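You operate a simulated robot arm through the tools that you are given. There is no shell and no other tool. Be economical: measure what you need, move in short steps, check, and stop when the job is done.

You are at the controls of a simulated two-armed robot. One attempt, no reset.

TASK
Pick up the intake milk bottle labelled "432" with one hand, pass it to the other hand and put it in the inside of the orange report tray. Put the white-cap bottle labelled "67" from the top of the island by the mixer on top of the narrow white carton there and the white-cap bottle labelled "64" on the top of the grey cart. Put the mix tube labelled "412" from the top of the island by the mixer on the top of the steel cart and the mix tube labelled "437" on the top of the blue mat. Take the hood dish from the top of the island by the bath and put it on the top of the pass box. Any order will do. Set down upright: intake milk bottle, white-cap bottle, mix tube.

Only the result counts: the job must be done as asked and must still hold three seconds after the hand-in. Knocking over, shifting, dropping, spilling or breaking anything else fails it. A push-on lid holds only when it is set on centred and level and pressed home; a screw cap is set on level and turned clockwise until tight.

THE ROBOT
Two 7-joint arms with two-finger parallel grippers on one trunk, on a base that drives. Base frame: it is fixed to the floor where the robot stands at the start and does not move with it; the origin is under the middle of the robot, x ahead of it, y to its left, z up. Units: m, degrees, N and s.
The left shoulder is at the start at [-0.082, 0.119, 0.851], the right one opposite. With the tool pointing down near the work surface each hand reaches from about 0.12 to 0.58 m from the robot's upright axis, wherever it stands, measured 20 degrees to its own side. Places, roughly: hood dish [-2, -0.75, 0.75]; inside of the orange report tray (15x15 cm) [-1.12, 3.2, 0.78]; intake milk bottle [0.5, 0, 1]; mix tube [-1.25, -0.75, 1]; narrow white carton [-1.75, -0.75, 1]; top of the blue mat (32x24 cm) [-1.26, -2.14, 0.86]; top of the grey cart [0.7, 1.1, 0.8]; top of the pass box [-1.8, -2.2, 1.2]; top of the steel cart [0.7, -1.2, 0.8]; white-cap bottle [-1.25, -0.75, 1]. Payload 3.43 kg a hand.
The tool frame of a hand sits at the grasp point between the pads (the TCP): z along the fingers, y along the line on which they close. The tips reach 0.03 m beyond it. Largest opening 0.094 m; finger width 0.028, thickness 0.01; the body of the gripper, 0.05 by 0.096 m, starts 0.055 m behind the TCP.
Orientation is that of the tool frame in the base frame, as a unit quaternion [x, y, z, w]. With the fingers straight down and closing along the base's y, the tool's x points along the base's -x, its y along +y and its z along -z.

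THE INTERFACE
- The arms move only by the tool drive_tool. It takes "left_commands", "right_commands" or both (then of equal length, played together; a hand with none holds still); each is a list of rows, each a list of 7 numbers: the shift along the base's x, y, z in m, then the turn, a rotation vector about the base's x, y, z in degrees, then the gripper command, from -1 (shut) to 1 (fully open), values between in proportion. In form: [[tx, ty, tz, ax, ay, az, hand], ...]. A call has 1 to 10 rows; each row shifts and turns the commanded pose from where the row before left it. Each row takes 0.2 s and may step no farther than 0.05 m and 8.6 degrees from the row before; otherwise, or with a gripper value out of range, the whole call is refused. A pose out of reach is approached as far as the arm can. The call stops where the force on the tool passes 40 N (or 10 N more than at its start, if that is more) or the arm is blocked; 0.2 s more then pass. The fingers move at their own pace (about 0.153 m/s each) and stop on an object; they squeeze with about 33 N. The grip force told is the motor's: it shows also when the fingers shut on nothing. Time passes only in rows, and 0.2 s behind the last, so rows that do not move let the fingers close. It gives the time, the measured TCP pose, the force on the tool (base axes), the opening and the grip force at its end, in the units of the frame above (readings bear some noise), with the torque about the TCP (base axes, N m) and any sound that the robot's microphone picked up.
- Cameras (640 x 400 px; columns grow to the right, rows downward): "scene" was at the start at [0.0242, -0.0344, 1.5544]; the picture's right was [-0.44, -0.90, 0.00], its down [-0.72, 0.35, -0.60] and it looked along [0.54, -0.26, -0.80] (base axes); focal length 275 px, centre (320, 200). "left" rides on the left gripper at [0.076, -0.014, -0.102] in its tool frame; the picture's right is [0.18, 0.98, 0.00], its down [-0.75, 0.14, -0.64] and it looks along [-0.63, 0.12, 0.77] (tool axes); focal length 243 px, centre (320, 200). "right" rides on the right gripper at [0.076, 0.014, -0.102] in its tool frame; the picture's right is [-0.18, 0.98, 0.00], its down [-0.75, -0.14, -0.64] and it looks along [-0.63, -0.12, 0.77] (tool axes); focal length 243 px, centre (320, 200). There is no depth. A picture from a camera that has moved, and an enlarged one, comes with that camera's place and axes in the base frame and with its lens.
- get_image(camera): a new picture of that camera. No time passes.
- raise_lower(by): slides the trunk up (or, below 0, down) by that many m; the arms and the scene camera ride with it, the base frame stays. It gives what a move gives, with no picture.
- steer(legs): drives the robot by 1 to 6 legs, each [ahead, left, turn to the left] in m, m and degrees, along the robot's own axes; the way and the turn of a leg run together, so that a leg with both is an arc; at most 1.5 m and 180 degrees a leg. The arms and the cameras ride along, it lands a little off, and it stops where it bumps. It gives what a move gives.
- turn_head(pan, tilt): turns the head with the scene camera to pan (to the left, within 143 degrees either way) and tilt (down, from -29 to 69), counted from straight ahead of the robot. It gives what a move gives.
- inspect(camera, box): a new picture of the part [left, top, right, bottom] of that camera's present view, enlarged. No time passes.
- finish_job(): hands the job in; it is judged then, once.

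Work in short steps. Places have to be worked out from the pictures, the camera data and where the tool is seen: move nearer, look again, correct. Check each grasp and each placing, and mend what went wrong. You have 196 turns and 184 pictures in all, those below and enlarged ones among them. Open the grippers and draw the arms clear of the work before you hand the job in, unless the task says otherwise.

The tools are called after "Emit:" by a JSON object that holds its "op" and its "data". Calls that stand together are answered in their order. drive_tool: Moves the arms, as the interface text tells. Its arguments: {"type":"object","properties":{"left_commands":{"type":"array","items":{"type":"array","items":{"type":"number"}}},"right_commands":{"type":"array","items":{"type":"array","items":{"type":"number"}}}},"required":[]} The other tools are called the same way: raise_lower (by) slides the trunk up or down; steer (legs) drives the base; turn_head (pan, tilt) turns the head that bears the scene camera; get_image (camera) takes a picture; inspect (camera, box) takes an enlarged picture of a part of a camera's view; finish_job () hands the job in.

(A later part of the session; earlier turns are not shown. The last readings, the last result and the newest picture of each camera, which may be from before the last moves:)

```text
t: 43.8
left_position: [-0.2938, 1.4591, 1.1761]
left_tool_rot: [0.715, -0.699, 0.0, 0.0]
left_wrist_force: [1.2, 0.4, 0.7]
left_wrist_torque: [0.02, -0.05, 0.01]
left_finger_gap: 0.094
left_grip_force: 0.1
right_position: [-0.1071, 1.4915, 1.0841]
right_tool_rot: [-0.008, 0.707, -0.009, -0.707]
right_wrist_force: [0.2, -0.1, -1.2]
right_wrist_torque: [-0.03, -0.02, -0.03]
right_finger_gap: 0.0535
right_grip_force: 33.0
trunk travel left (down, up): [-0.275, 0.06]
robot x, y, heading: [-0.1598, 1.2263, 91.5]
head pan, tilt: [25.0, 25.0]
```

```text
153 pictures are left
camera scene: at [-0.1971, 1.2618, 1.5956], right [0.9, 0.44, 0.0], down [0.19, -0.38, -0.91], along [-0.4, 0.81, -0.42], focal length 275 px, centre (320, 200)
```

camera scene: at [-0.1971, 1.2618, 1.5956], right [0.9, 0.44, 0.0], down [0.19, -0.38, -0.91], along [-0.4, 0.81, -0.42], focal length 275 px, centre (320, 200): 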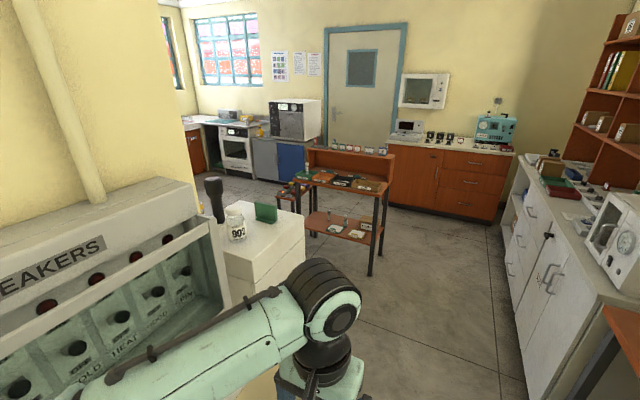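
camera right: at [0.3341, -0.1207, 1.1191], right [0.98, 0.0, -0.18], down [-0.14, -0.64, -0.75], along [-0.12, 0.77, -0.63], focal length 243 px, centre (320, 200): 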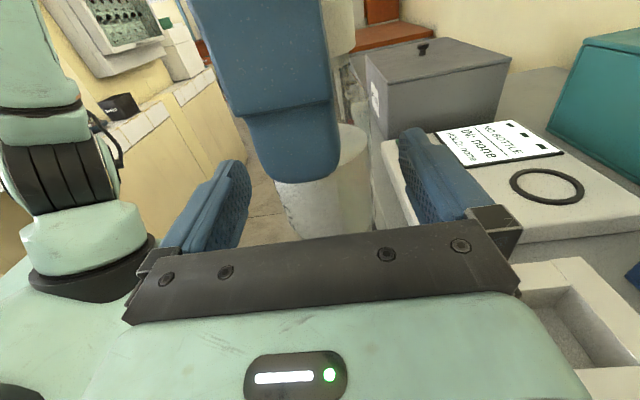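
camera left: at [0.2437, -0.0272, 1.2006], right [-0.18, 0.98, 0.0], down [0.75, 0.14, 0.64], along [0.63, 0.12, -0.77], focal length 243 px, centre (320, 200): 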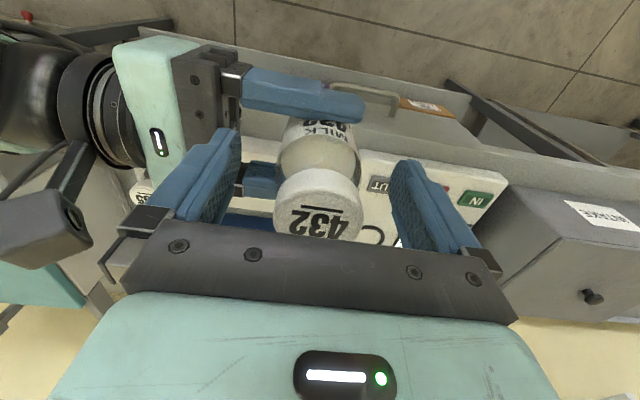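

The brown stand has the trays in a row; the orange one projects to where I expect it. I drive ahead past the island and look from closer.

Emit:
{"op": "steer", "data": {"legs": [[1.33, 0, 0], [0, 0.3, 0]]}}

Emit:
{"op": "turn_head", "data": {"pan": 40, "tilt": 35}}

Emit:
{"op": "get_image", "data": {"camera": "scene"}}

Emit:
{"op": "turn_head", "data": {"pan": 95, "tilt": 45}}

Emit:
{"op": "get_image", "data": {"camera": "scene"}}

```text
t: 53.1
left_position: [-0.6286, 2.7576, 1.1771]
left_tool_rot: [0.718, -0.697, 0.0, 0.001]
left_wrist_force: [0.2, -0.3, 0.0]
left_wrist_torque: [-0.04, -0.02, 0.02]
left_finger_gap: 0.0939
left_grip_force: 0.0
right_position: [-0.4424, 2.7889, 1.0828]
right_tool_rot: [-0.011, 0.707, -0.011, -0.707]
right_wrist_force: [-0.1, 0.5, -0.5]
right_wrist_torque: [0.03, -0.01, -0.04]
right_finger_gap: 0.0536
right_grip_force: 33.0
trunk travel left (down, up): [-0.275, 0.06]
robot x, y, heading: [-0.4937, 2.5257, 91.7]
head pan, tilt: [25.0, 25.0]
```

```text
t: 53.9
left_position: [-0.6293, 2.7582, 1.1755]
left_tool_rot: [0.719, -0.696, 0.0, 0.001]
left_wrist_force: [0.8, 0.5, -0.3]
left_wrist_torque: [-0.02, 0.01, -0.01]
left_finger_gap: 0.0939
left_grip_force: 0.0
right_position: [-0.4426, 2.7905, 1.0824]
right_tool_rot: [-0.011, 0.707, -0.011, -0.707]
right_wrist_force: [-0.6, -0.4, -0.6]
right_wrist_torque: [0.01, 0.01, 0.0]
right_finger_gap: 0.0533
right_grip_force: 32.8
trunk travel left (down, up): [-0.275, 0.06]
robot x, y, heading: [-0.4921, 2.522, 92.0]
head pan, tilt: [40.0, 35.0]
```

```text
152 pictures are left
camera scene: at [-0.548, 2.5435, 1.58], right [0.75, 0.67, 0.0], down [0.38, -0.43, -0.82], along [-0.55, 0.61, -0.57], focal length 275 px, centre (320, 200)
```

scene: 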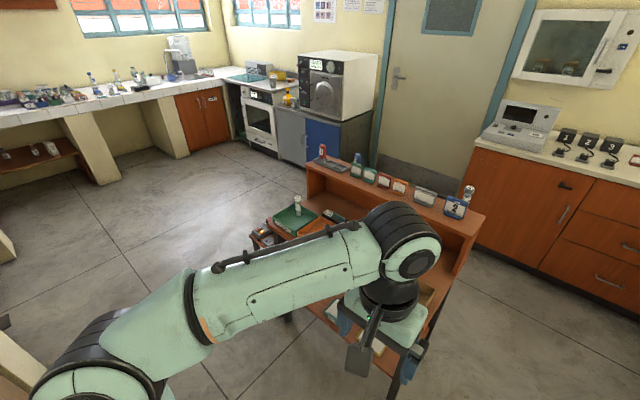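

```text
t: 55.1
left_position: [-0.6287, 2.7579, 1.1763]
left_tool_rot: [0.718, -0.696, 0.0, 0.0]
left_wrist_force: [-0.6, 0.3, 0.6]
left_wrist_torque: [-0.02, 0.04, 0.03]
left_finger_gap: 0.0937
left_grip_force: 0.1
right_position: [-0.4412, 2.7892, 1.082]
right_tool_rot: [-0.01, 0.707, -0.01, -0.707]
right_wrist_force: [-0.2, -0.4, -1.0]
right_wrist_torque: [-0.01, 0.0, 0.0]
right_finger_gap: 0.0534
right_grip_force: 33.0
trunk travel left (down, up): [-0.275, 0.06]
robot x, y, heading: [-0.4928, 2.5223, 91.7]
head pan, tilt: [95.0, 45.0]
```

```text
151 pictures are left
camera scene: at [-0.5702, 2.4683, 1.5651], right [-0.12, 0.99, 0.0], down [0.7, 0.08, -0.71], along [-0.7, -0.08, -0.71], focal length 275 px, centre (320, 200)
```

scene: 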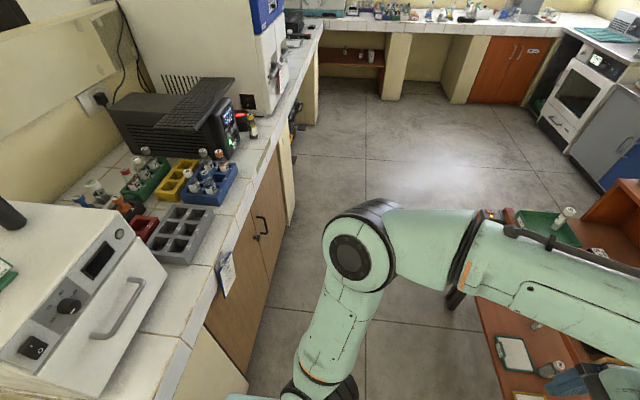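

The low horizontal grip (only 2.4 cm above the bottle's base) would foul the tray rim. I'll have the left hand hold just the cap for a moment so the right can regrip higher on the body. First I lower the bottle 5 cm and bring the left hand above it.

Emit:
{"op": "drive_tool", "data": {"left_commands": [[0, 0, 0.02, 0, 0, 0, 1], [0.045, 0.008, 0, 0, 0, 0, 1], [0.045, 0.008, 0, 0, 0, 0, 1], [0.045, 0.008, 0, 0, 0, 0, 1], [0.045, 0.008, 0, 0, 0, 0, 1], [0, 0, 0, 0, 0, 0, 1]], "right_commands": [[0, 0, -0.025, 0, 0, 0, -1], [0, 0, -0.025, 0, 0, 0, -1], [0, 0, 0, 0, 0, 0, -1], [0, 0, 0, 0, 0, 0, -1], [0, 0, 0, 0, 0, 0, -1], [0, 0, 0, 0, 0, 0, -1]]}}

Emit:
{"op": "get_image", "data": {"camera": "left"}}

Emit:
{"op": "get_image", "data": {"camera": "right"}}

```text
t: 56.5
left_position: [-0.4473, 2.789, 1.1961]
left_tool_rot: [0.718, -0.696, 0.0, -0.001]
left_wrist_force: [0.5, 0.6, -0.7]
left_wrist_torque: [-0.02, 0.0, -0.02]
left_finger_gap: 0.0942
left_grip_force: 0.1
right_position: [-0.4441, 2.7894, 1.0329]
right_tool_rot: [0.011, -0.707, 0.011, 0.708]
right_wrist_force: [-0.3, -1.1, -0.1]
right_wrist_torque: [0.0, 0.01, 0.0]
right_finger_gap: 0.0535
right_grip_force: 32.7
trunk travel left (down, up): [-0.275, 0.06]
robot x, y, heading: [-0.4964, 2.5243, 91.8]
head pan, tilt: [95.0, 45.0]
```

```text
150 pictures are left
camera left: at [-0.4295, 2.714, 1.2987], right [-0.98, -0.22, 0.0], down [-0.17, 0.75, 0.64], along [-0.14, 0.63, -0.77], focal length 243 px, centre (320, 200)
```

left: 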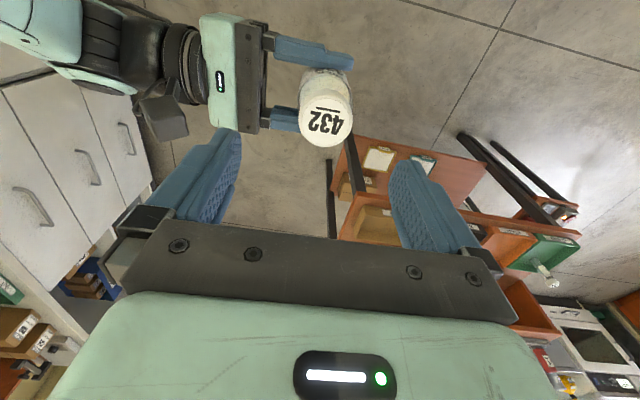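

```text
149 pictures are left
camera right: at [-0.3412, 2.8071, 1.1102], right [-0.03, 0.98, -0.18], down [0.65, -0.12, -0.75], along [-0.76, -0.14, -0.63], focal length 243 px, centre (320, 200)
```

right: 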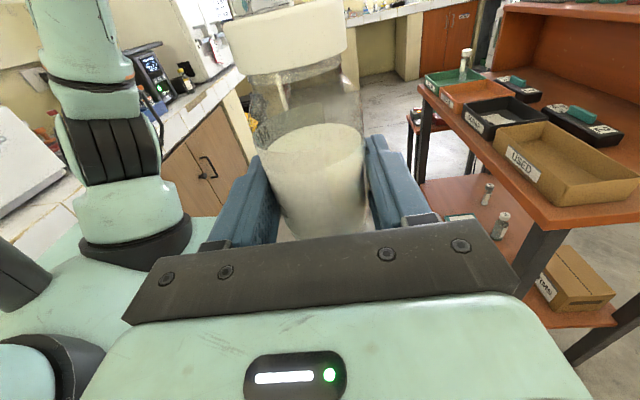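

The cap centre is near [-0.453, 2.794], top z≈1.102. I shift 6 mm, descend so only the tips take the cap, and close.

Emit:
{"op": "drive_tool", "data": {"left_commands": [[-0.006, 0.004, -0.03, 0, 0, 0, 1], [0, 0, -0.03, 0, 0, 0, 1], [0, 0, -0.021, 0, 0, 0, 1], [0, 0, 0, 0, 0, 0, 1]]}}

Emit:
{"op": "get_image", "data": {"camera": "right"}}

Emit:
{"op": "get_image", "data": {"camera": "left"}}

```text
t: 57.5
left_position: [-0.4544, 2.7941, 1.1141]
left_tool_rot: [0.719, -0.695, 0.0, 0.0]
left_wrist_force: [0.2, -0.2, 0.1]
left_wrist_torque: [0.0, 0.04, 0.01]
left_finger_gap: 0.0939
left_grip_force: 0.0
right_position: [-0.4437, 2.7895, 1.0328]
right_tool_rot: [0.011, -0.707, 0.011, 0.707]
right_wrist_force: [0.1, -0.3, -0.7]
right_wrist_torque: [0.04, -0.01, -0.03]
right_finger_gap: 0.0536
right_grip_force: 33.1
trunk travel left (down, up): [-0.275, 0.06]
robot x, y, heading: [-0.4918, 2.5215, 91.8]
head pan, tilt: [95.0, 45.0]
```

```text
148 pictures are left
camera right: at [-0.3404, 2.8074, 1.11], right [-0.03, 0.98, -0.18], down [0.65, -0.12, -0.75], along [-0.76, -0.14, -0.63], focal length 243 px, centre (320, 200)
```

right: 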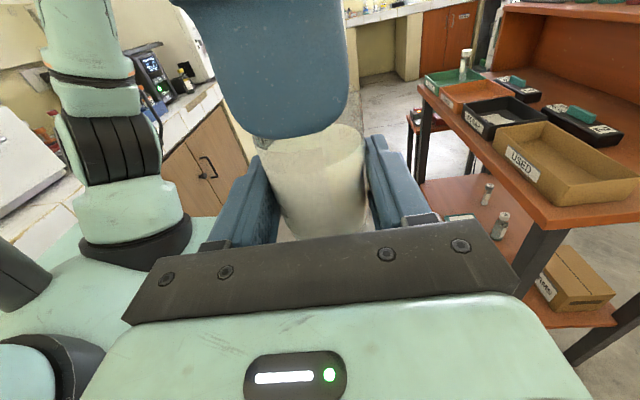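

```text
147 pictures are left
camera left: at [-0.4361, 2.7171, 1.2169], right [-0.98, -0.22, 0.0], down [-0.17, 0.75, 0.64], along [-0.14, 0.63, -0.77], focal length 243 px, centre (320, 200)
```

left: 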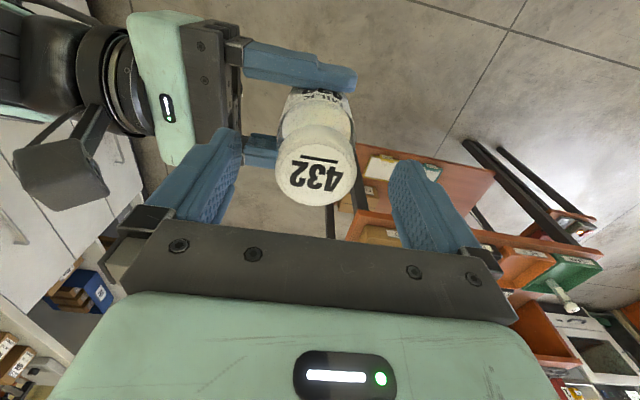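

Aligned. I close the left hand on the cap.

Emit:
{"op": "drive_tool", "data": {"left_commands": [[0, 0, 0, 0, 0, 0, 0], [0, 0, 0, 0, 0, 0, -1], [0, 0, 0, 0, 0, 0, -1], [0, 0, 0, 0, 0, 0, -1]]}}

Emit:
{"op": "get_image", "data": {"camera": "right"}}

```text
t: 58.5
left_position: [-0.4535, 2.7925, 1.1155]
left_tool_rot: [0.718, -0.696, 0.002, -0.001]
left_wrist_force: [14.6, 0.6, -0.1]
left_wrist_torque: [0.05, -1.04, 0.04]
left_finger_gap: 0.0433
left_grip_force: 33.2
right_position: [-0.4433, 2.7899, 1.0335]
right_tool_rot: [-0.012, 0.707, -0.011, -0.707]
right_wrist_force: [-14.4, -0.4, -0.4]
right_wrist_torque: [0.01, -0.16, 0.01]
right_finger_gap: 0.053
right_grip_force: 33.4
trunk travel left (down, up): [-0.275, 0.06]
robot x, y, heading: [-0.4901, 2.5216, 91.9]
head pan, tilt: [95.0, 45.0]
```

```text
146 pictures are left
camera right: at [-0.3409, 2.8073, 1.1101], right [-0.03, 0.98, -0.18], down [0.65, -0.12, -0.75], along [-0.76, -0.14, -0.63], focal length 243 px, centre (320, 200)
```

right: 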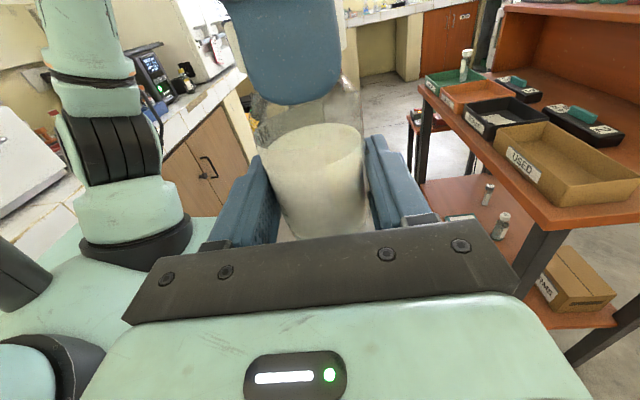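

Cap gripped at 0.043 m. I open the right hand, rise 3 cm and centre 8 mm deeper, then close again.

Emit:
{"op": "drive_tool", "data": {"right_commands": [[0, 0, 0, 0, 0, 0, 0], [0, 0, 0, 0, 0, 0, 1], [0, 0, 0, 0, 0, 0, 1], [-0.004, 0, 0.015, 0, 0, 0, 1], [-0.003, 0.001, 0.015, 0, 0, 0, 1], [0, 0, 0, 0, 0, 0, 1]]}}

Emit:
{"op": "get_image", "data": {"camera": "right"}}

Emit:
{"op": "get_image", "data": {"camera": "left"}}

```text
t: 60.0
left_position: [-0.4549, 2.7919, 1.1153]
left_tool_rot: [0.718, -0.696, 0.0, 0.0]
left_wrist_force: [0.3, 0.1, 0.4]
left_wrist_torque: [0.0, 0.01, -0.02]
left_finger_gap: 0.0429
left_grip_force: 32.9
right_position: [-0.4501, 2.7907, 1.0637]
right_tool_rot: [-0.012, 0.707, -0.012, -0.707]
right_wrist_force: [1.0, -0.5, 0.3]
right_wrist_torque: [0.02, 0.0, 0.0]
right_finger_gap: 0.0941
right_grip_force: 0.0
trunk travel left (down, up): [-0.275, 0.06]
robot x, y, heading: [-0.4898, 2.5219, 91.9]
head pan, tilt: [95.0, 45.0]
```

```text
145 pictures are left
camera right: at [-0.3468, 2.8079, 1.14], right [-0.03, 0.98, -0.18], down [0.65, -0.12, -0.75], along [-0.76, -0.14, -0.63], focal length 243 px, centre (320, 200)
```

right: 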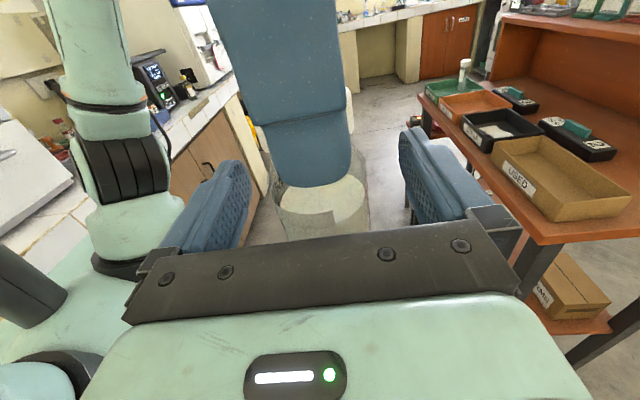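

```text
144 pictures are left
camera left: at [-0.436, 2.7172, 1.2172], right [-0.98, -0.22, 0.0], down [-0.17, 0.75, 0.64], along [-0.14, 0.63, -0.77], focal length 243 px, centre (320, 200)
```

left: 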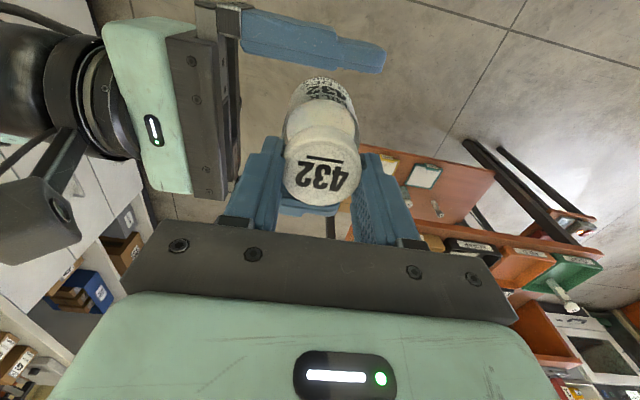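

Clear all round. I close the right hand at the higher grip.

Emit:
{"op": "drive_tool", "data": {"right_commands": [[0, 0.001, 0, 0, 0, 0, 0], [0, 0, 0, 0, 0, 0, -1], [0, 0, 0, 0, 0, 0, -1], [0, 0, 0, 0, 0, 0, -1]]}}

Emit:
{"op": "get_image", "data": {"camera": "left"}}

```text
t: 61.0
left_position: [-0.455, 2.7944, 1.1142]
left_tool_rot: [0.719, -0.695, -0.001, -0.001]
left_wrist_force: [-1.6, 14.9, -2.6]
left_wrist_torque: [0.62, -0.06, 0.02]
left_finger_gap: 0.0435
left_grip_force: 33.5
right_position: [-0.4511, 2.7904, 1.0638]
right_tool_rot: [-0.013, 0.707, -0.012, -0.707]
right_wrist_force: [0.7, -15.3, 1.8]
right_wrist_torque: [0.11, 0.16, 0.05]
right_finger_gap: 0.0547
right_grip_force: 33.4
trunk travel left (down, up): [-0.275, 0.06]
robot x, y, heading: [-0.4897, 2.5251, 92.0]
head pan, tilt: [95.0, 45.0]
```

```text
143 pictures are left
camera left: at [-0.4364, 2.7179, 1.217], right [-0.98, -0.22, 0.0], down [-0.17, 0.75, 0.64], along [-0.14, 0.63, -0.77], focal length 243 px, centre (320, 200)
```

left: 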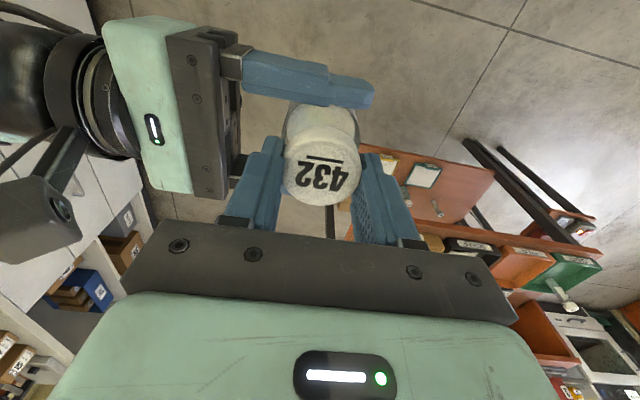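

Right hand holds the body at 0.0547 m. I release the left hand and raise it clear.

Emit:
{"op": "drive_tool", "data": {"left_commands": [[0, 0, 0, 0, 0, 0, 0], [0, 0, 0, 0, 0, 0, 1], [0, 0, 0, 0, 0, 0, 1], [0, 0, 0.03, 0, 0, 0, 1], [0, 0, 0.03, 0, 0, 0, 1], [-0.04, -0.01, 0.01, 0, 0, 0, 1], [-0.045, -0.015, 0, 0, 0, 0, 1], [-0.04, -0.02, 0, 0, 0, 0, 1], [-0.03, -0.03, 0, 0, 0, 0, 1], [0, -0.03, 0, 0, 0, 0, 1]]}}

Emit:
{"op": "turn_head", "data": {"pan": 0, "tilt": 50}}

Emit:
{"op": "get_image", "data": {"camera": "scene"}}

Emit:
{"op": "get_image", "data": {"camera": "right"}}

```text
t: 63.1
left_position: [-0.6104, 2.6873, 1.1836]
left_tool_rot: [0.718, -0.696, -0.001, 0.0]
left_wrist_force: [0.9, 0.0, 1.1]
left_wrist_torque: [0.01, 0.02, -0.01]
left_finger_gap: 0.094
left_grip_force: 0.0
right_position: [-0.4483, 2.7912, 1.0641]
right_tool_rot: [0.011, -0.707, 0.011, 0.707]
right_wrist_force: [0.5, 0.7, 0.6]
right_wrist_torque: [-0.01, -0.03, 0.03]
right_finger_gap: 0.0543
right_grip_force: 32.5
trunk travel left (down, up): [-0.275, 0.06]
robot x, y, heading: [-0.4926, 2.522, 91.7]
head pan, tilt: [95.0, 45.0]
```

```text
t: 64.9
left_position: [-0.61, 2.6877, 1.1839]
left_tool_rot: [0.718, -0.696, 0.001, 0.0]
left_wrist_force: [-0.3, -0.8, -0.3]
left_wrist_torque: [-0.03, 0.03, -0.01]
left_finger_gap: 0.0942
left_grip_force: 0.0
right_position: [-0.4494, 2.7924, 1.0638]
right_tool_rot: [0.012, -0.707, 0.012, 0.707]
right_wrist_force: [0.5, -0.5, -0.3]
right_wrist_torque: [-0.01, -0.05, -0.01]
right_finger_gap: 0.0544
right_grip_force: 32.8
trunk travel left (down, up): [-0.275, 0.06]
robot x, y, heading: [-0.4888, 2.5226, 91.8]
head pan, tilt: [0.0, 50.0]
```

```text
142 pictures are left
camera scene: at [-0.492, 2.5548, 1.5582], right [1.0, 0.03, 0.0], down [0.03, -0.77, -0.64], along [-0.02, 0.64, -0.77], focal length 275 px, centre (320, 200)
```

scene: 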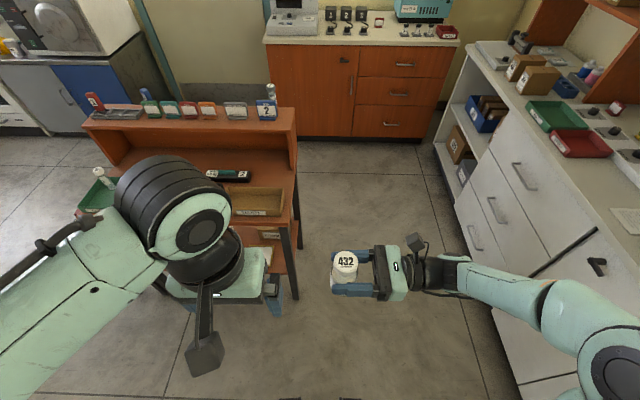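

```text
141 pictures are left
camera right: at [-0.3471, 2.8092, 1.1397], right [-0.03, 0.98, -0.18], down [0.65, -0.12, -0.75], along [-0.76, -0.14, -0.63], focal length 243 px, centre (320, 200)
```

right: 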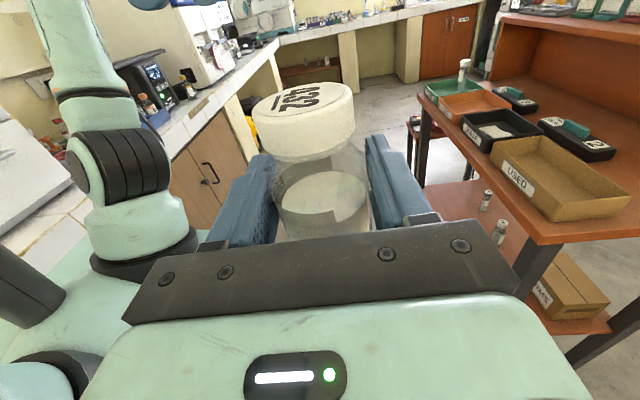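

The bottle is upright and well held. Pointing sideways, the wrist would foul the neighbouring trays, so I yaw the right tool by -90° to point forward while extending it ahead.

Emit:
{"op": "drive_tool", "data": {"right_commands": [[0.006, 0.02, 0, 0, 0, -8.2, -1], [0.006, 0.02, 0, 0, 0, -8.2, -1], [0.006, 0.02, 0, 0, 0, -8.2, -1], [0.006, 0.02, 0, 0, 0, -8.2, -1], [0.006, 0.02, 0, 0, 0, -8.2, -1], [0.006, 0.02, 0, 0, 0, -8.2, -1], [0.006, 0.02, 0, 0, 0, -8.2, -1], [0.006, 0.02, 0, 0, 0, -8.2, -1], [0.006, 0.02, 0, 0, 0, -8.2, -1], [0.006, 0.02, 0, 0, 0, -8.2, -1]]}}

Emit:
{"op": "drive_tool", "data": {"right_commands": [[0, 0, 0, 0, 0, -8.0, -1], [0, 0, 0, 0, 0, 0, -1]]}}

Emit:
{"op": "get_image", "data": {"camera": "scene"}}

```text
t: 67.1
left_position: [-0.6104, 2.6881, 1.1837]
left_tool_rot: [0.718, -0.696, 0.0, -0.001]
left_wrist_force: [-0.1, -0.5, 0.2]
left_wrist_torque: [-0.02, -0.02, 0.02]
left_finger_gap: 0.0943
left_grip_force: 0.0
right_position: [-0.3972, 2.9687, 1.0525]
right_tool_rot: [0.414, 0.582, 0.394, -0.578]
right_wrist_force: [-0.2, -0.5, 0.4]
right_wrist_torque: [-0.01, -0.01, -0.02]
right_finger_gap: 0.0543
right_grip_force: 32.7
right hand out of reach, approached as far as the arm can: row 9, 10
trunk travel left (down, up): [-0.275, 0.06]
robot x, y, heading: [-0.4927, 2.526, 91.7]
head pan, tilt: [0.0, 50.0]
```

```text
t: 67.7
left_position: [-0.611, 2.687, 1.1843]
left_tool_rot: [0.718, -0.696, 0.0, 0.0]
left_wrist_force: [-0.5, -0.2, 0.2]
left_wrist_torque: [0.0, -0.02, 0.01]
left_finger_gap: 0.094
left_grip_force: 0.1
right_position: [-0.3973, 2.9686, 1.0513]
right_tool_rot: [0.414, 0.582, 0.393, -0.578]
right_wrist_force: [-0.8, -0.3, 0.7]
right_wrist_torque: [-0.04, 0.0, 0.01]
right_finger_gap: 0.0544
right_grip_force: 33.3
right hand out of reach, approached as far as the arm can: row 1
trunk travel left (down, up): [-0.275, 0.06]
robot x, y, heading: [-0.4897, 2.524, 91.8]
head pan, tilt: [0.0, 50.0]
```

```text
140 pictures are left
camera scene: at [-0.4918, 2.5549, 1.5582], right [1.0, 0.03, 0.0], down [0.02, -0.77, -0.64], along [-0.02, 0.64, -0.77], focal length 275 px, centre (320, 200)
```

scene: 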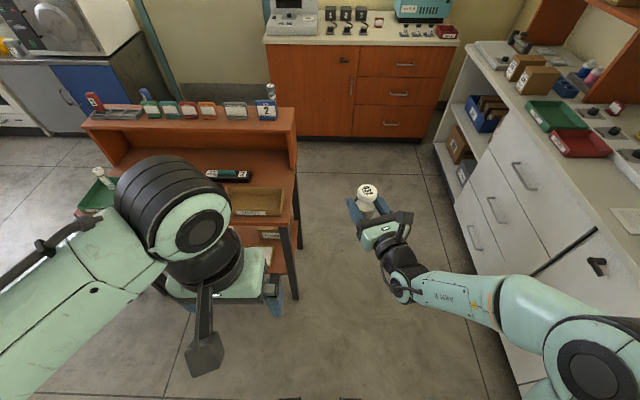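

The yaw stopped about 18° short of straight ahead, which is fine for a diagonal approach. The bottle is upright; I now drive left in front of the stand, then slightly ahead.

Emit:
{"op": "steer", "data": {"legs": [[0, 0.715, 0], [0.16, 0, 0]]}}

Emit:
{"op": "turn_head", "data": {"pan": -10, "tilt": 50}}

Emit:
{"op": "get_image", "data": {"camera": "scene"}}

Emit:
{"op": "get_image", "data": {"camera": "right"}}

```text
t: 75.4
left_position: [-1.3316, 2.8232, 1.1826]
left_tool_rot: [0.717, -0.697, 0.0, 0.001]
left_wrist_force: [0.4, 0.0, 0.1]
left_wrist_torque: [0.0, 0.0, 0.02]
left_finger_gap: 0.0938
left_grip_force: 0.0
right_position: [-1.1191, 3.1028, 1.052]
right_tool_rot: [0.415, 0.582, 0.394, -0.578]
right_wrist_force: [-0.6, 0.1, -0.5]
right_wrist_torque: [-0.04, -0.01, 0.02]
right_finger_gap: 0.0538
right_grip_force: 33.2
trunk travel left (down, up): [-0.275, 0.06]
robot x, y, heading: [-1.2134, 2.6631, 91.6]
head pan, tilt: [0.0, 50.0]
```

```text
t: 76.1
left_position: [-1.3323, 2.8222, 1.1841]
left_tool_rot: [0.717, -0.697, 0.0, 0.0]
left_wrist_force: [0.1, -0.3, 0.0]
left_wrist_torque: [0.02, 0.01, 0.01]
left_finger_gap: 0.0939
left_grip_force: 0.1
right_position: [-1.1186, 3.1024, 1.0521]
right_tool_rot: [0.415, 0.582, 0.394, -0.578]
right_wrist_force: [-0.8, 0.1, 0.9]
right_wrist_torque: [-0.03, 0.0, 0.02]
right_finger_gap: 0.0541
right_grip_force: 33.1
trunk travel left (down, up): [-0.275, 0.06]
robot x, y, heading: [-1.2135, 2.6575, 91.3]
head pan, tilt: [-10.0, 50.0]
```

```text
139 pictures are left
camera scene: at [-1.2005, 2.6886, 1.5582], right [0.99, -0.14, 0.0], down [-0.11, -0.76, -0.64], along [0.09, 0.64, -0.77], focal length 275 px, centre (320, 200)
```

scene: 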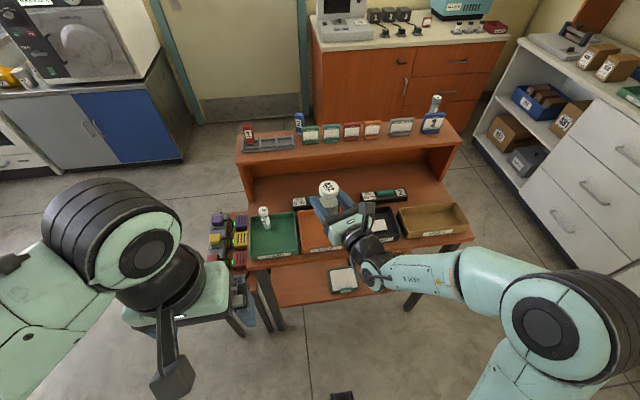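

```text
138 pictures are left
camera right: at [-1.0684, 3.0134, 1.1299], right [0.92, 0.33, -0.2], down [0.08, -0.67, -0.74], along [-0.38, 0.66, -0.64], focal length 243 px, centre (320, 200)
```

right: 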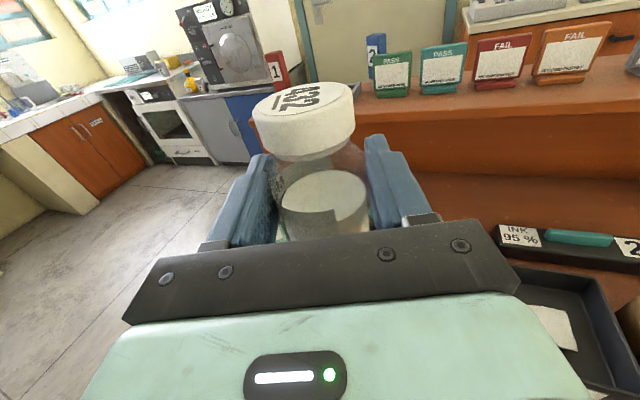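

I enlarge the scene view around the trays to measure the orange tray.

Emit:
{"op": "inspect", "data": {"camera": "scene", "box": [220, 170, 480, 290]}}

```text
2.46 times, centred on (350, 230) of scene
camera zoom: at [-1.2005, 2.6886, 1.5582], right [0.99, -0.14, 0.0], down [-0.11, -0.76, -0.64], along [0.09, 0.64, -0.77], focal length 678 px, centre (246, 126)
```

zoom: 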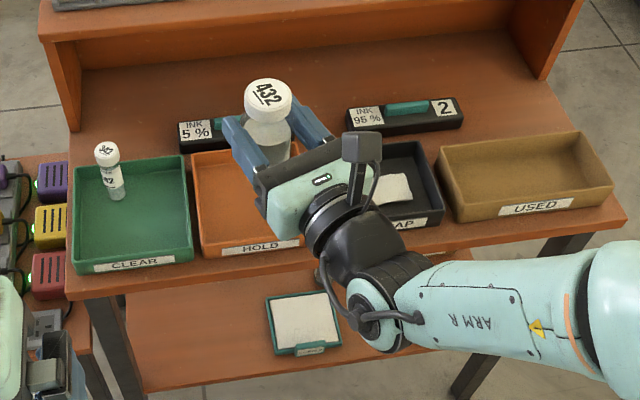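

The orange tray spans about x -1.195…-1.05, y 3.13…3.28, rim ≈0.805. I bring the bottle forward to its centre while descending to a safe height and levelling the tool.

Emit:
{"op": "drive_tool", "data": {"right_commands": [[0, 0, -0.04, 0, 0, 0, -1], [0, 0, -0.03, 1.6, -0.8, 0, -1], [0, 0.025, -0.03, 0, 0, 0, -1], [0, 0.025, -0.03, 0, 0, 0, -1], [0, 0.025, -0.02, 0, 0, 0, -1], [0, 0.022, 0, 0, 0, 0, -1], [0, 0, 0, 0, 0, 0, -1]]}}

Emit:
{"op": "get_image", "data": {"camera": "right"}}

Emit:
{"op": "inspect", "data": {"camera": "scene", "box": [220, 170, 480, 290]}}

```text
t: 77.7
left_position: [-1.3317, 2.8225, 1.1829]
left_tool_rot: [0.716, -0.698, 0.0, 0.0]
left_wrist_force: [0.3, -0.4, -0.3]
left_wrist_torque: [0.01, -0.02, 0.0]
left_finger_gap: 0.0939
left_grip_force: 0.1
right_position: [-1.1178, 3.2, 0.903]
right_tool_rot: [0.404, 0.58, 0.406, -0.579]
right_wrist_force: [0.4, -0.7, 0.2]
right_wrist_torque: [0.0, -0.02, 0.0]
right_finger_gap: 0.0538
right_grip_force: 33.2
trunk travel left (down, up): [-0.275, 0.06]
robot x, y, heading: [-1.2142, 2.6592, 91.7]
head pan, tilt: [-10.0, 50.0]
```

```text
136 pictures are left
camera right: at [-1.0688, 3.1088, 0.9791], right [0.92, 0.34, -0.18], down [0.09, -0.65, -0.75], along [-0.37, 0.68, -0.63], focal length 243 px, centre (320, 200)
```

right: 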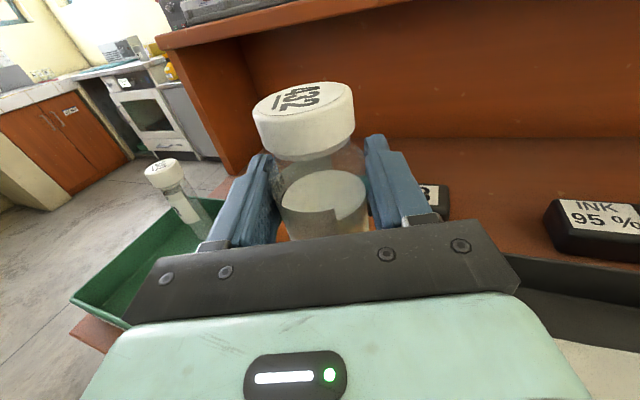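

```text
2.46 times, centred on (350, 230) of scene
camera zoom: at [-1.2004, 2.6885, 1.5582], right [0.99, -0.14, 0.0], down [-0.11, -0.76, -0.64], along [0.09, 0.64, -0.77], focal length 678 px, centre (246, 126)
```

zoom: 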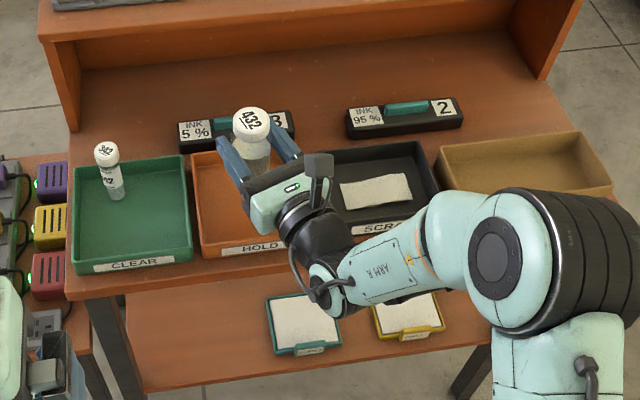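

The cap is over the tray centre. I descend to just above the tray floor.

Emit:
{"op": "drive_tool", "data": {"right_commands": [[0, 0, -0.03, 0, 0, 0, -1], [0, 0, -0.025, 0, 0, 0, -1], [0, 0, -0.005, 0, 0, 0, -1], [0, 0, 0, 0, 0, 0, -1]]}}

Emit:
{"op": "get_image", "data": {"camera": "right"}}

Emit:
{"op": "inspect", "data": {"camera": "scene", "box": [260, 190, 380, 270]}}

```text
t: 78.3
left_position: [-1.3301, 2.8212, 1.183]
left_tool_rot: [0.717, -0.697, 0.001, -0.001]
left_wrist_force: [0.3, 0.2, 0.6]
left_wrist_torque: [-0.05, -0.02, 0.0]
left_finger_gap: 0.094
left_grip_force: 0.1
right_position: [-1.1185, 3.2008, 0.863]
right_tool_rot: [-0.397, -0.574, -0.413, 0.585]
right_wrist_force: [2.3, -11.1, 15.1]
right_wrist_torque: [-1.78, -0.83, -0.34]
right_finger_gap: 0.0538
right_grip_force: 33.3
trunk travel left (down, up): [-0.275, 0.06]
robot x, y, heading: [-1.2142, 2.6561, 91.7]
head pan, tilt: [-10.0, 50.0]
stopped in row 3 (right hand): the force on the tool passed its limit at 55 N (the readings are from after the stop); the commanded pose is now the measured one
```

```text
134 pictures are left
camera right: at [-1.0693, 3.1077, 0.9369], right [0.92, 0.34, -0.18], down [0.09, -0.63, -0.77], along [-0.38, 0.7, -0.61], focal length 243 px, centre (320, 200)
```

right: 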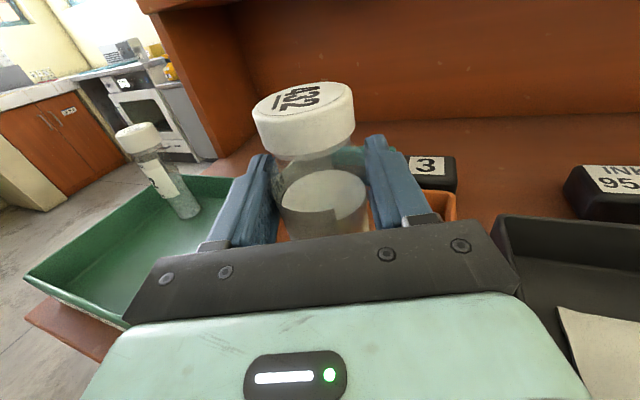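

```text
5.00 times, centred on (320, 230) of scene
camera zoom: at [-1.2005, 2.6872, 1.5582], right [0.99, -0.15, 0.0], down [-0.11, -0.76, -0.64], along [0.09, 0.64, -0.77], focal length 1377 px, centre (320, 50)
```

zoom: 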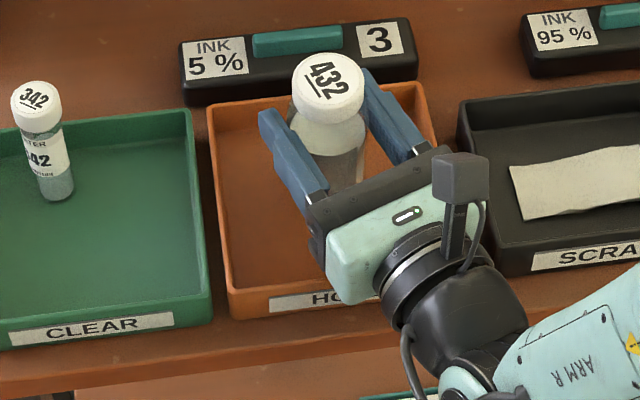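

The gripper's wrist hit the tray's front rim (torque matches), not the bottle. I back up at once, then try to yaw the tool to point straight at the tray so the gripper body can stay in front of the rim.

Emit:
{"op": "drive_tool", "data": {"right_commands": [[0, 0, 0.02, 0, 0, 0, -1], [0, 0, 0.03, -1.4, 0, 0, -1], [0.002, -0.01, 0, 0, 0, -7, -1], [0.002, -0.01, 0, 0, 0, -7, -1], [0, -0.01, 0, 0, 0, -6, -1], [0, 0, 0, 0, 0, 0, -1]]}}

Emit:
{"op": "inspect", "data": {"camera": "scene", "box": [220, 170, 480, 290]}}

```text
t: 79.7
left_position: [-1.3302, 2.8221, 1.1833]
left_tool_rot: [0.717, -0.698, -0.001, -0.001]
left_wrist_force: [-0.3, -0.7, -0.6]
left_wrist_torque: [0.0, 0.02, 0.02]
left_finger_gap: 0.0938
left_grip_force: 0.1
right_position: [-1.1194, 3.1921, 0.9052]
right_tool_rot: [0.434, 0.563, 0.429, -0.558]
right_wrist_force: [0.7, -0.2, -0.2]
right_wrist_torque: [-0.01, -0.03, 0.0]
right_finger_gap: 0.0535
right_grip_force: 33.1
right hand out of reach, approached as far as the arm can: row 3, 4, 5
trunk travel left (down, up): [-0.275, 0.06]
robot x, y, heading: [-1.2153, 2.6584, 91.6]
head pan, tilt: [-10.0, 50.0]
```

```text
2.46 times, centred on (350, 230) of scene
camera zoom: at [-1.2003, 2.6887, 1.5582], right [0.99, -0.15, 0.0], down [-0.11, -0.76, -0.64], along [0.09, 0.64, -0.77], focal length 678 px, centre (246, 126)
```

zoom: 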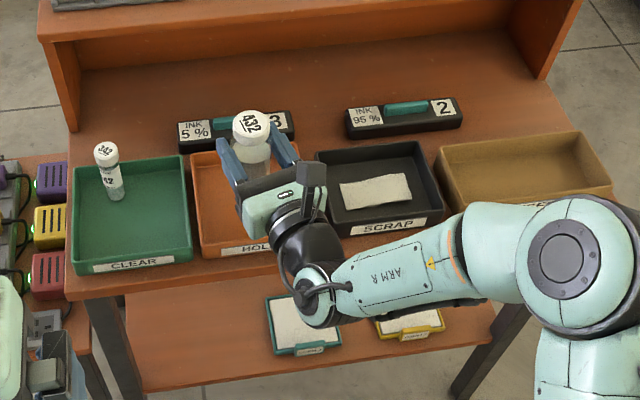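

The arm limit leaves it 15° off. I raise a little, back off, rotate the base 15° right, and shift left so the tool will point straight at the tray.

Emit:
{"op": "drive_tool", "data": {"right_commands": [[0, -0.02, 0.03, 0, 0, 0, -1], [0, -0.02, 0.03, 0, 0, 0, -1]]}}

Emit:
{"op": "steer", "data": {"legs": [[-0.1, 0, 0], [0, 0, -15], [0, 0.15, 0]]}}

Emit:
{"op": "get_image", "data": {"camera": "scene"}}

```text
t: 80.3
left_position: [-1.3323, 2.8231, 1.1836]
left_tool_rot: [0.717, -0.697, 0.001, 0.0]
left_wrist_force: [0.3, -0.5, -1.6]
left_wrist_torque: [0.0, 0.0, 0.01]
left_finger_gap: 0.0942
left_grip_force: 0.0
right_position: [-1.1144, 3.1758, 0.9412]
right_tool_rot: [0.432, 0.563, 0.429, -0.559]
right_wrist_force: [1.0, 0.6, 0.4]
right_wrist_torque: [-0.05, -0.01, 0.01]
right_finger_gap: 0.0537
right_grip_force: 33.5
right hand out of reach, approached as far as the arm can: row 1, 2
trunk travel left (down, up): [-0.275, 0.06]
robot x, y, heading: [-1.2111, 2.6562, 91.6]
head pan, tilt: [-10.0, 50.0]
```

```text
t: 83.9
left_position: [-1.4283, 2.781, 1.1823]
left_tool_rot: [-0.62, 0.784, 0.0, 0.0]
left_wrist_force: [0.0, -0.2, -1.0]
left_wrist_torque: [-0.01, -0.02, 0.0]
left_finger_gap: 0.0939
left_grip_force: 0.0
right_position: [-1.1267, 3.0652, 0.9408]
right_tool_rot: [0.502, 0.502, 0.497, -0.499]
right_wrist_force: [-0.6, 0.7, 0.4]
right_wrist_torque: [-0.05, -0.03, 0.0]
right_finger_gap: 0.0539
right_grip_force: 32.8
trunk travel left (down, up): [-0.275, 0.06]
robot x, y, heading: [-1.3577, 2.5914, 76.8]
head pan, tilt: [-10.0, 50.0]
```

```text
131 pictures are left
camera scene: at [-1.3349, 2.6182, 1.5582], right [0.92, -0.4, 0.0], down [-0.3, -0.7, -0.64], along [0.25, 0.59, -0.77], focal length 275 px, centre (320, 200)
```

scene: 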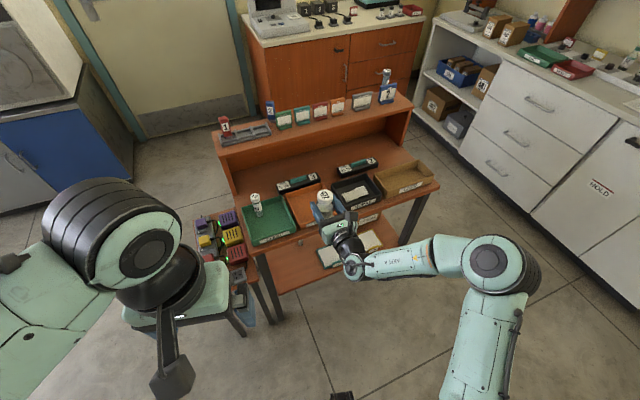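

Now the tool points exactly along +y and level. I creep the base ahead 6 cm, then move the arm to y≈3.172 so the gripper body will come down in front of the rim.

Emit:
{"op": "steer", "data": {"legs": [[0.06, 0, 0]]}}

Emit:
{"op": "inspect", "data": {"camera": "scene", "box": [220, 150, 440, 270]}}

```text
t: 84.9
left_position: [-1.4138, 2.8385, 1.1842]
left_tool_rot: [-0.621, 0.784, -0.001, -0.001]
left_wrist_force: [-0.3, 0.2, -0.1]
left_wrist_torque: [-0.04, -0.02, 0.03]
left_finger_gap: 0.0941
left_grip_force: 0.0
right_position: [-1.112, 3.1227, 0.9401]
right_tool_rot: [0.501, 0.502, 0.497, -0.5]
right_wrist_force: [0.8, 0.4, 0.1]
right_wrist_torque: [-0.03, -0.01, 0.02]
right_finger_gap: 0.0537
right_grip_force: 32.7
trunk travel left (down, up): [-0.275, 0.06]
robot x, y, heading: [-1.3403, 2.6525, 76.8]
head pan, tilt: [-10.0, 50.0]
```

```text
2.91 times, centred on (330, 210) of scene
camera zoom: at [-1.321, 2.6763, 1.5581], right [0.92, -0.39, 0.0], down [-0.3, -0.7, -0.64], along [0.25, 0.59, -0.77], focal length 801 px, centre (291, 171)
```

zoom: 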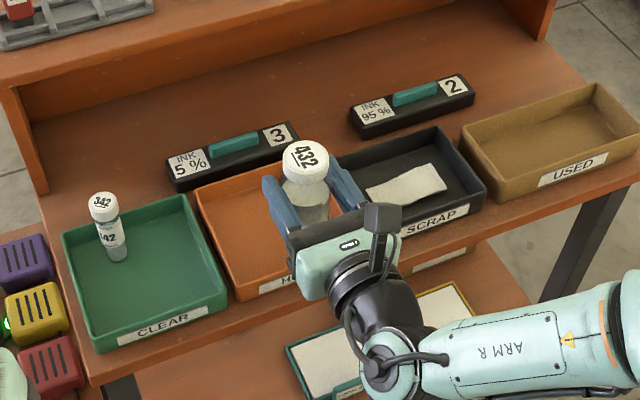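

The tray is where measured before. I move to x≈-1.122, y≈3.172 and descend carefully.

Emit:
{"op": "drive_tool", "data": {"right_commands": [[-0.005, 0.025, -0.01, 0, 0, 0, -1], [-0.005, 0.025, -0.01, 0, 0, 0, -1], [0, 0, -0.02, 0, 0, 0, -1], [0, 0, -0.02, 0, 0, 0, -1], [0, 0, 0, 0, 0, 0, -1]]}}

Emit:
{"op": "inspect", "data": {"camera": "scene", "box": [260, 160, 380, 260]}}

Emit:
{"op": "get_image", "data": {"camera": "right"}}

```text
t: 86.1
left_position: [-1.4133, 2.8384, 1.1824]
left_tool_rot: [-0.621, 0.784, 0.0, 0.0]
left_wrist_force: [0.9, -0.3, -0.3]
left_wrist_torque: [0.01, 0.01, 0.01]
left_finger_gap: 0.0941
left_grip_force: 0.1
right_position: [-1.122, 3.1735, 0.8802]
right_tool_rot: [0.501, 0.502, 0.498, -0.5]
right_wrist_force: [-0.4, -0.1, -0.8]
right_wrist_torque: [0.0, -0.01, 0.03]
right_finger_gap: 0.0533
right_grip_force: 33.7
trunk travel left (down, up): [-0.275, 0.06]
robot x, y, heading: [-1.3448, 2.6501, 77.0]
head pan, tilt: [-10.0, 50.0]
```

```text
4.00 times, centred on (320, 210) of scene
camera zoom: at [-1.3212, 2.6751, 1.5582], right [0.92, -0.39, 0.0], down [-0.3, -0.7, -0.64], along [0.25, 0.59, -0.77], focal length 1102 px, centre (320, 160)
```

zoom: 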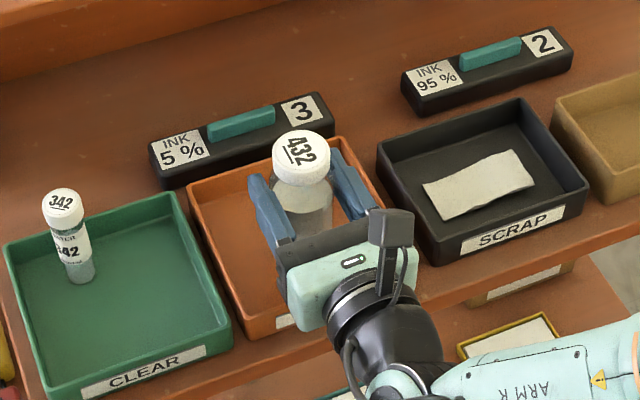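

```text
128 pictures are left
camera right: at [-1.1072, 3.0704, 0.9574], right [0.98, 0.0, -0.19], down [-0.14, -0.65, -0.75], along [-0.12, 0.76, -0.64], focal length 243 px, centre (320, 200)
```

right: 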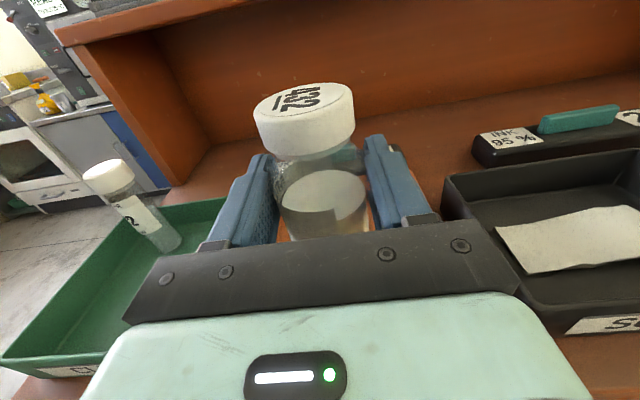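

Looks centred with the gripper body in front of the rim. I descend in 1 cm steps.

Emit:
{"op": "drive_tool", "data": {"right_commands": [[0, 0, -0.01, 0, 0, 0, -1], [0, 0, -0.01, 0, 0, 0, -1], [0, 0, -0.01, 0, 0, 0, -1], [0, 0, -0.005, 0, 0, 0, -1], [0, 0, 0, 0, 0, 0, -1]]}}

Emit:
{"op": "inspect", "data": {"camera": "scene", "box": [260, 160, 380, 260]}}

```text
t: 87.3
left_position: [-1.4143, 2.8387, 1.1837]
left_tool_rot: [-0.621, 0.784, 0.001, -0.001]
left_wrist_force: [0.1, 0.5, 1.0]
left_wrist_torque: [0.02, 0.01, 0.01]
left_finger_gap: 0.0938
left_grip_force: 0.0
right_position: [-1.1224, 3.1734, 0.8456]
right_tool_rot: [0.501, 0.501, 0.498, -0.499]
right_wrist_force: [0.0, 0.1, -1.0]
right_wrist_torque: [0.01, -0.02, -0.01]
right_finger_gap: 0.0536
right_grip_force: 33.3
trunk travel left (down, up): [-0.275, 0.06]
robot x, y, heading: [-1.3448, 2.6495, 76.7]
head pan, tilt: [-10.0, 50.0]
```

```text
4.00 times, centred on (320, 210) of scene
camera zoom: at [-1.3212, 2.6753, 1.5582], right [0.92, -0.39, 0.0], down [-0.3, -0.7, -0.64], along [0.25, 0.59, -0.77], focal length 1102 px, centre (320, 160)
```

zoom: 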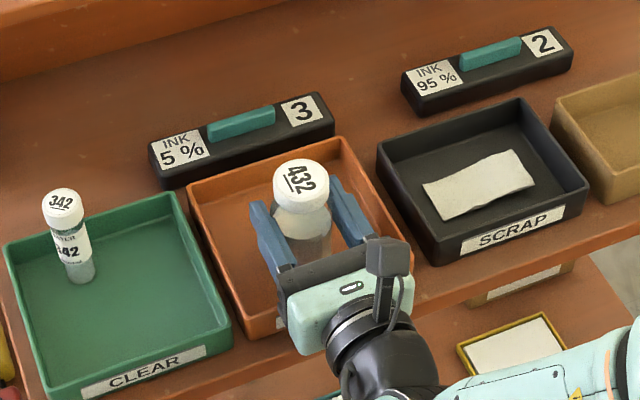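

No contact yet and all clear. I keep lowering in 4 mm steps until the base touches.

Emit:
{"op": "drive_tool", "data": {"right_commands": [[0, 0, -0.004, 0, 0, 0, -1], [0, 0, -0.004, 0, 0, 0, -1], [0, 0, 0, 0, 0, 0, -1]]}}

```text
t: 88.1
left_position: [-1.4132, 2.8362, 1.1845]
left_tool_rot: [-0.621, 0.784, 0.0, 0.0]
left_wrist_force: [0.1, -0.3, -0.2]
left_wrist_torque: [0.01, 0.02, -0.01]
left_finger_gap: 0.094
left_grip_force: 0.1
right_position: [-1.1236, 3.173, 0.8446]
right_tool_rot: [-0.497, -0.498, -0.502, 0.503]
right_wrist_force: [2.5, -1.0, 33.0]
right_wrist_torque: [-0.14, 0.02, -0.01]
right_finger_gap: 0.0535
right_grip_force: 33.0
trunk travel left (down, up): [-0.275, 0.06]
robot x, y, heading: [-1.343, 2.6521, 76.7]
head pan, tilt: [-10.0, 50.0]
```

Fz 33 N with almost no torque: the bottle base is on the tray floor. I relax the push and open.

Emit:
{"op": "drive_tool", "data": {"right_commands": [[0, 0, 0.005, 0, 0, 0, -1], [0, 0, 0, 0, 0, 0, -0.2], [0, 0, 0, 0, 0, 0, 0.3], [0, 0, 0, 0, 0, 0, 1], [0, 0, 0, 0, 0, 0, 1]]}}

Emit:
{"op": "inspect", "data": {"camera": "scene", "box": [260, 160, 380, 260]}}

Emit:
{"op": "get_image", "data": {"camera": "right"}}

```text
t: 89.3
left_position: [-1.413, 2.8371, 1.1831]
left_tool_rot: [-0.621, 0.784, 0.0, 0.0]
left_wrist_force: [-0.4, -0.6, 1.1]
left_wrist_torque: [0.0, 0.0, -0.02]
left_finger_gap: 0.0941
left_grip_force: 0.1
right_position: [-1.1227, 3.1735, 0.8423]
right_tool_rot: [0.501, 0.502, 0.498, -0.5]
right_wrist_force: [-0.4, 0.3, 0.0]
right_wrist_torque: [0.02, -0.02, 0.0]
right_finger_gap: 0.0938
right_grip_force: 0.2
trunk travel left (down, up): [-0.275, 0.06]
robot x, y, heading: [-1.3435, 2.6471, 76.7]
head pan, tilt: [-10.0, 50.0]
```

```text
4.00 times, centred on (320, 210) of scene
camera zoom: at [-1.3212, 2.6752, 1.5582], right [0.92, -0.39, 0.0], down [-0.3, -0.7, -0.64], along [0.25, 0.59, -0.77], focal length 1102 px, centre (320, 160)
```

zoom: 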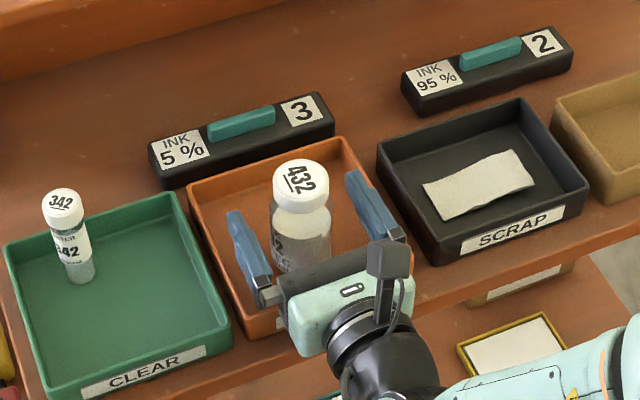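

```text
125 pictures are left
camera right: at [-1.107, 3.0708, 0.9197], right [0.98, 0.0, -0.19], down [-0.14, -0.65, -0.75], along [-0.12, 0.76, -0.64], focal length 243 px, centre (320, 200)
```

right: 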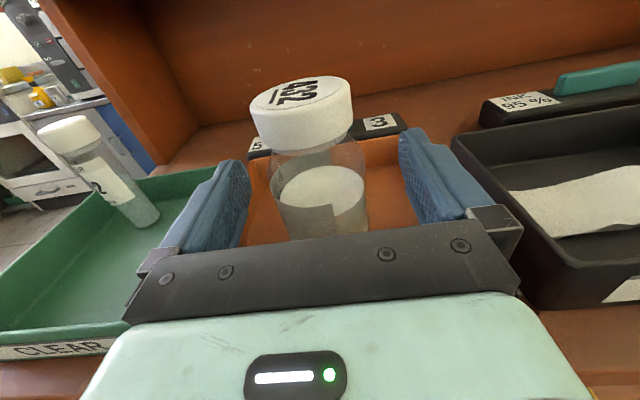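

The bottle stands upright in the orange tray. I raise slightly and withdraw straight back.

Emit:
{"op": "drive_tool", "data": {"right_commands": [[0, 0, 0.02, 0, 0, 0, 1], [0, -0.03, 0.01, 0, 0, 0, 1], [0, -0.04, 0, 0, 0, 0, 1], [0, -0.04, 0.02, 0, 0, 0, 1], [0, -0.04, 0.03, 0, 0, 0, 1]]}}

Emit:
{"op": "get_image", "data": {"camera": "right"}}

```text
t: 90.5
left_position: [-1.4154, 2.8374, 1.1822]
left_tool_rot: [-0.621, 0.784, 0.001, -0.001]
left_wrist_force: [0.2, 0.0, 0.1]
left_wrist_torque: [0.02, 0.02, -0.01]
left_finger_gap: 0.0945
left_grip_force: 0.1
right_position: [-1.1245, 3.0227, 0.924]
right_tool_rot: [0.501, 0.502, 0.497, -0.5]
right_wrist_force: [-0.3, -1.0, 0.2]
right_wrist_torque: [0.0, -0.02, 0.03]
right_finger_gap: 0.094
right_grip_force: 0.1
trunk travel left (down, up): [-0.275, 0.06]
robot x, y, heading: [-1.3381, 2.654, 76.9]
head pan, tilt: [-10.0, 50.0]
```

```text
124 pictures are left
camera right: at [-1.1084, 2.9196, 1.0013], right [0.98, 0.0, -0.19], down [-0.14, -0.65, -0.75], along [-0.12, 0.76, -0.64], focal length 243 px, centre (320, 200)
```

right: 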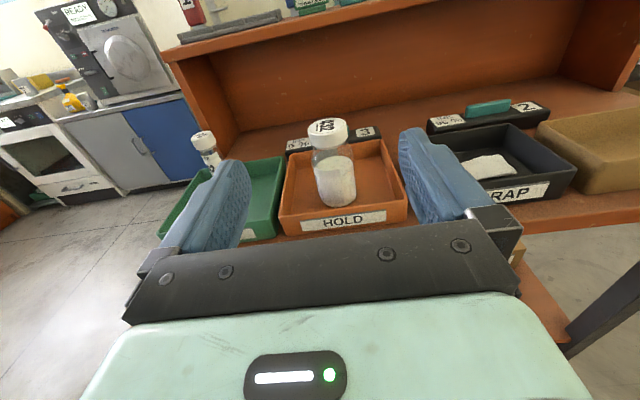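

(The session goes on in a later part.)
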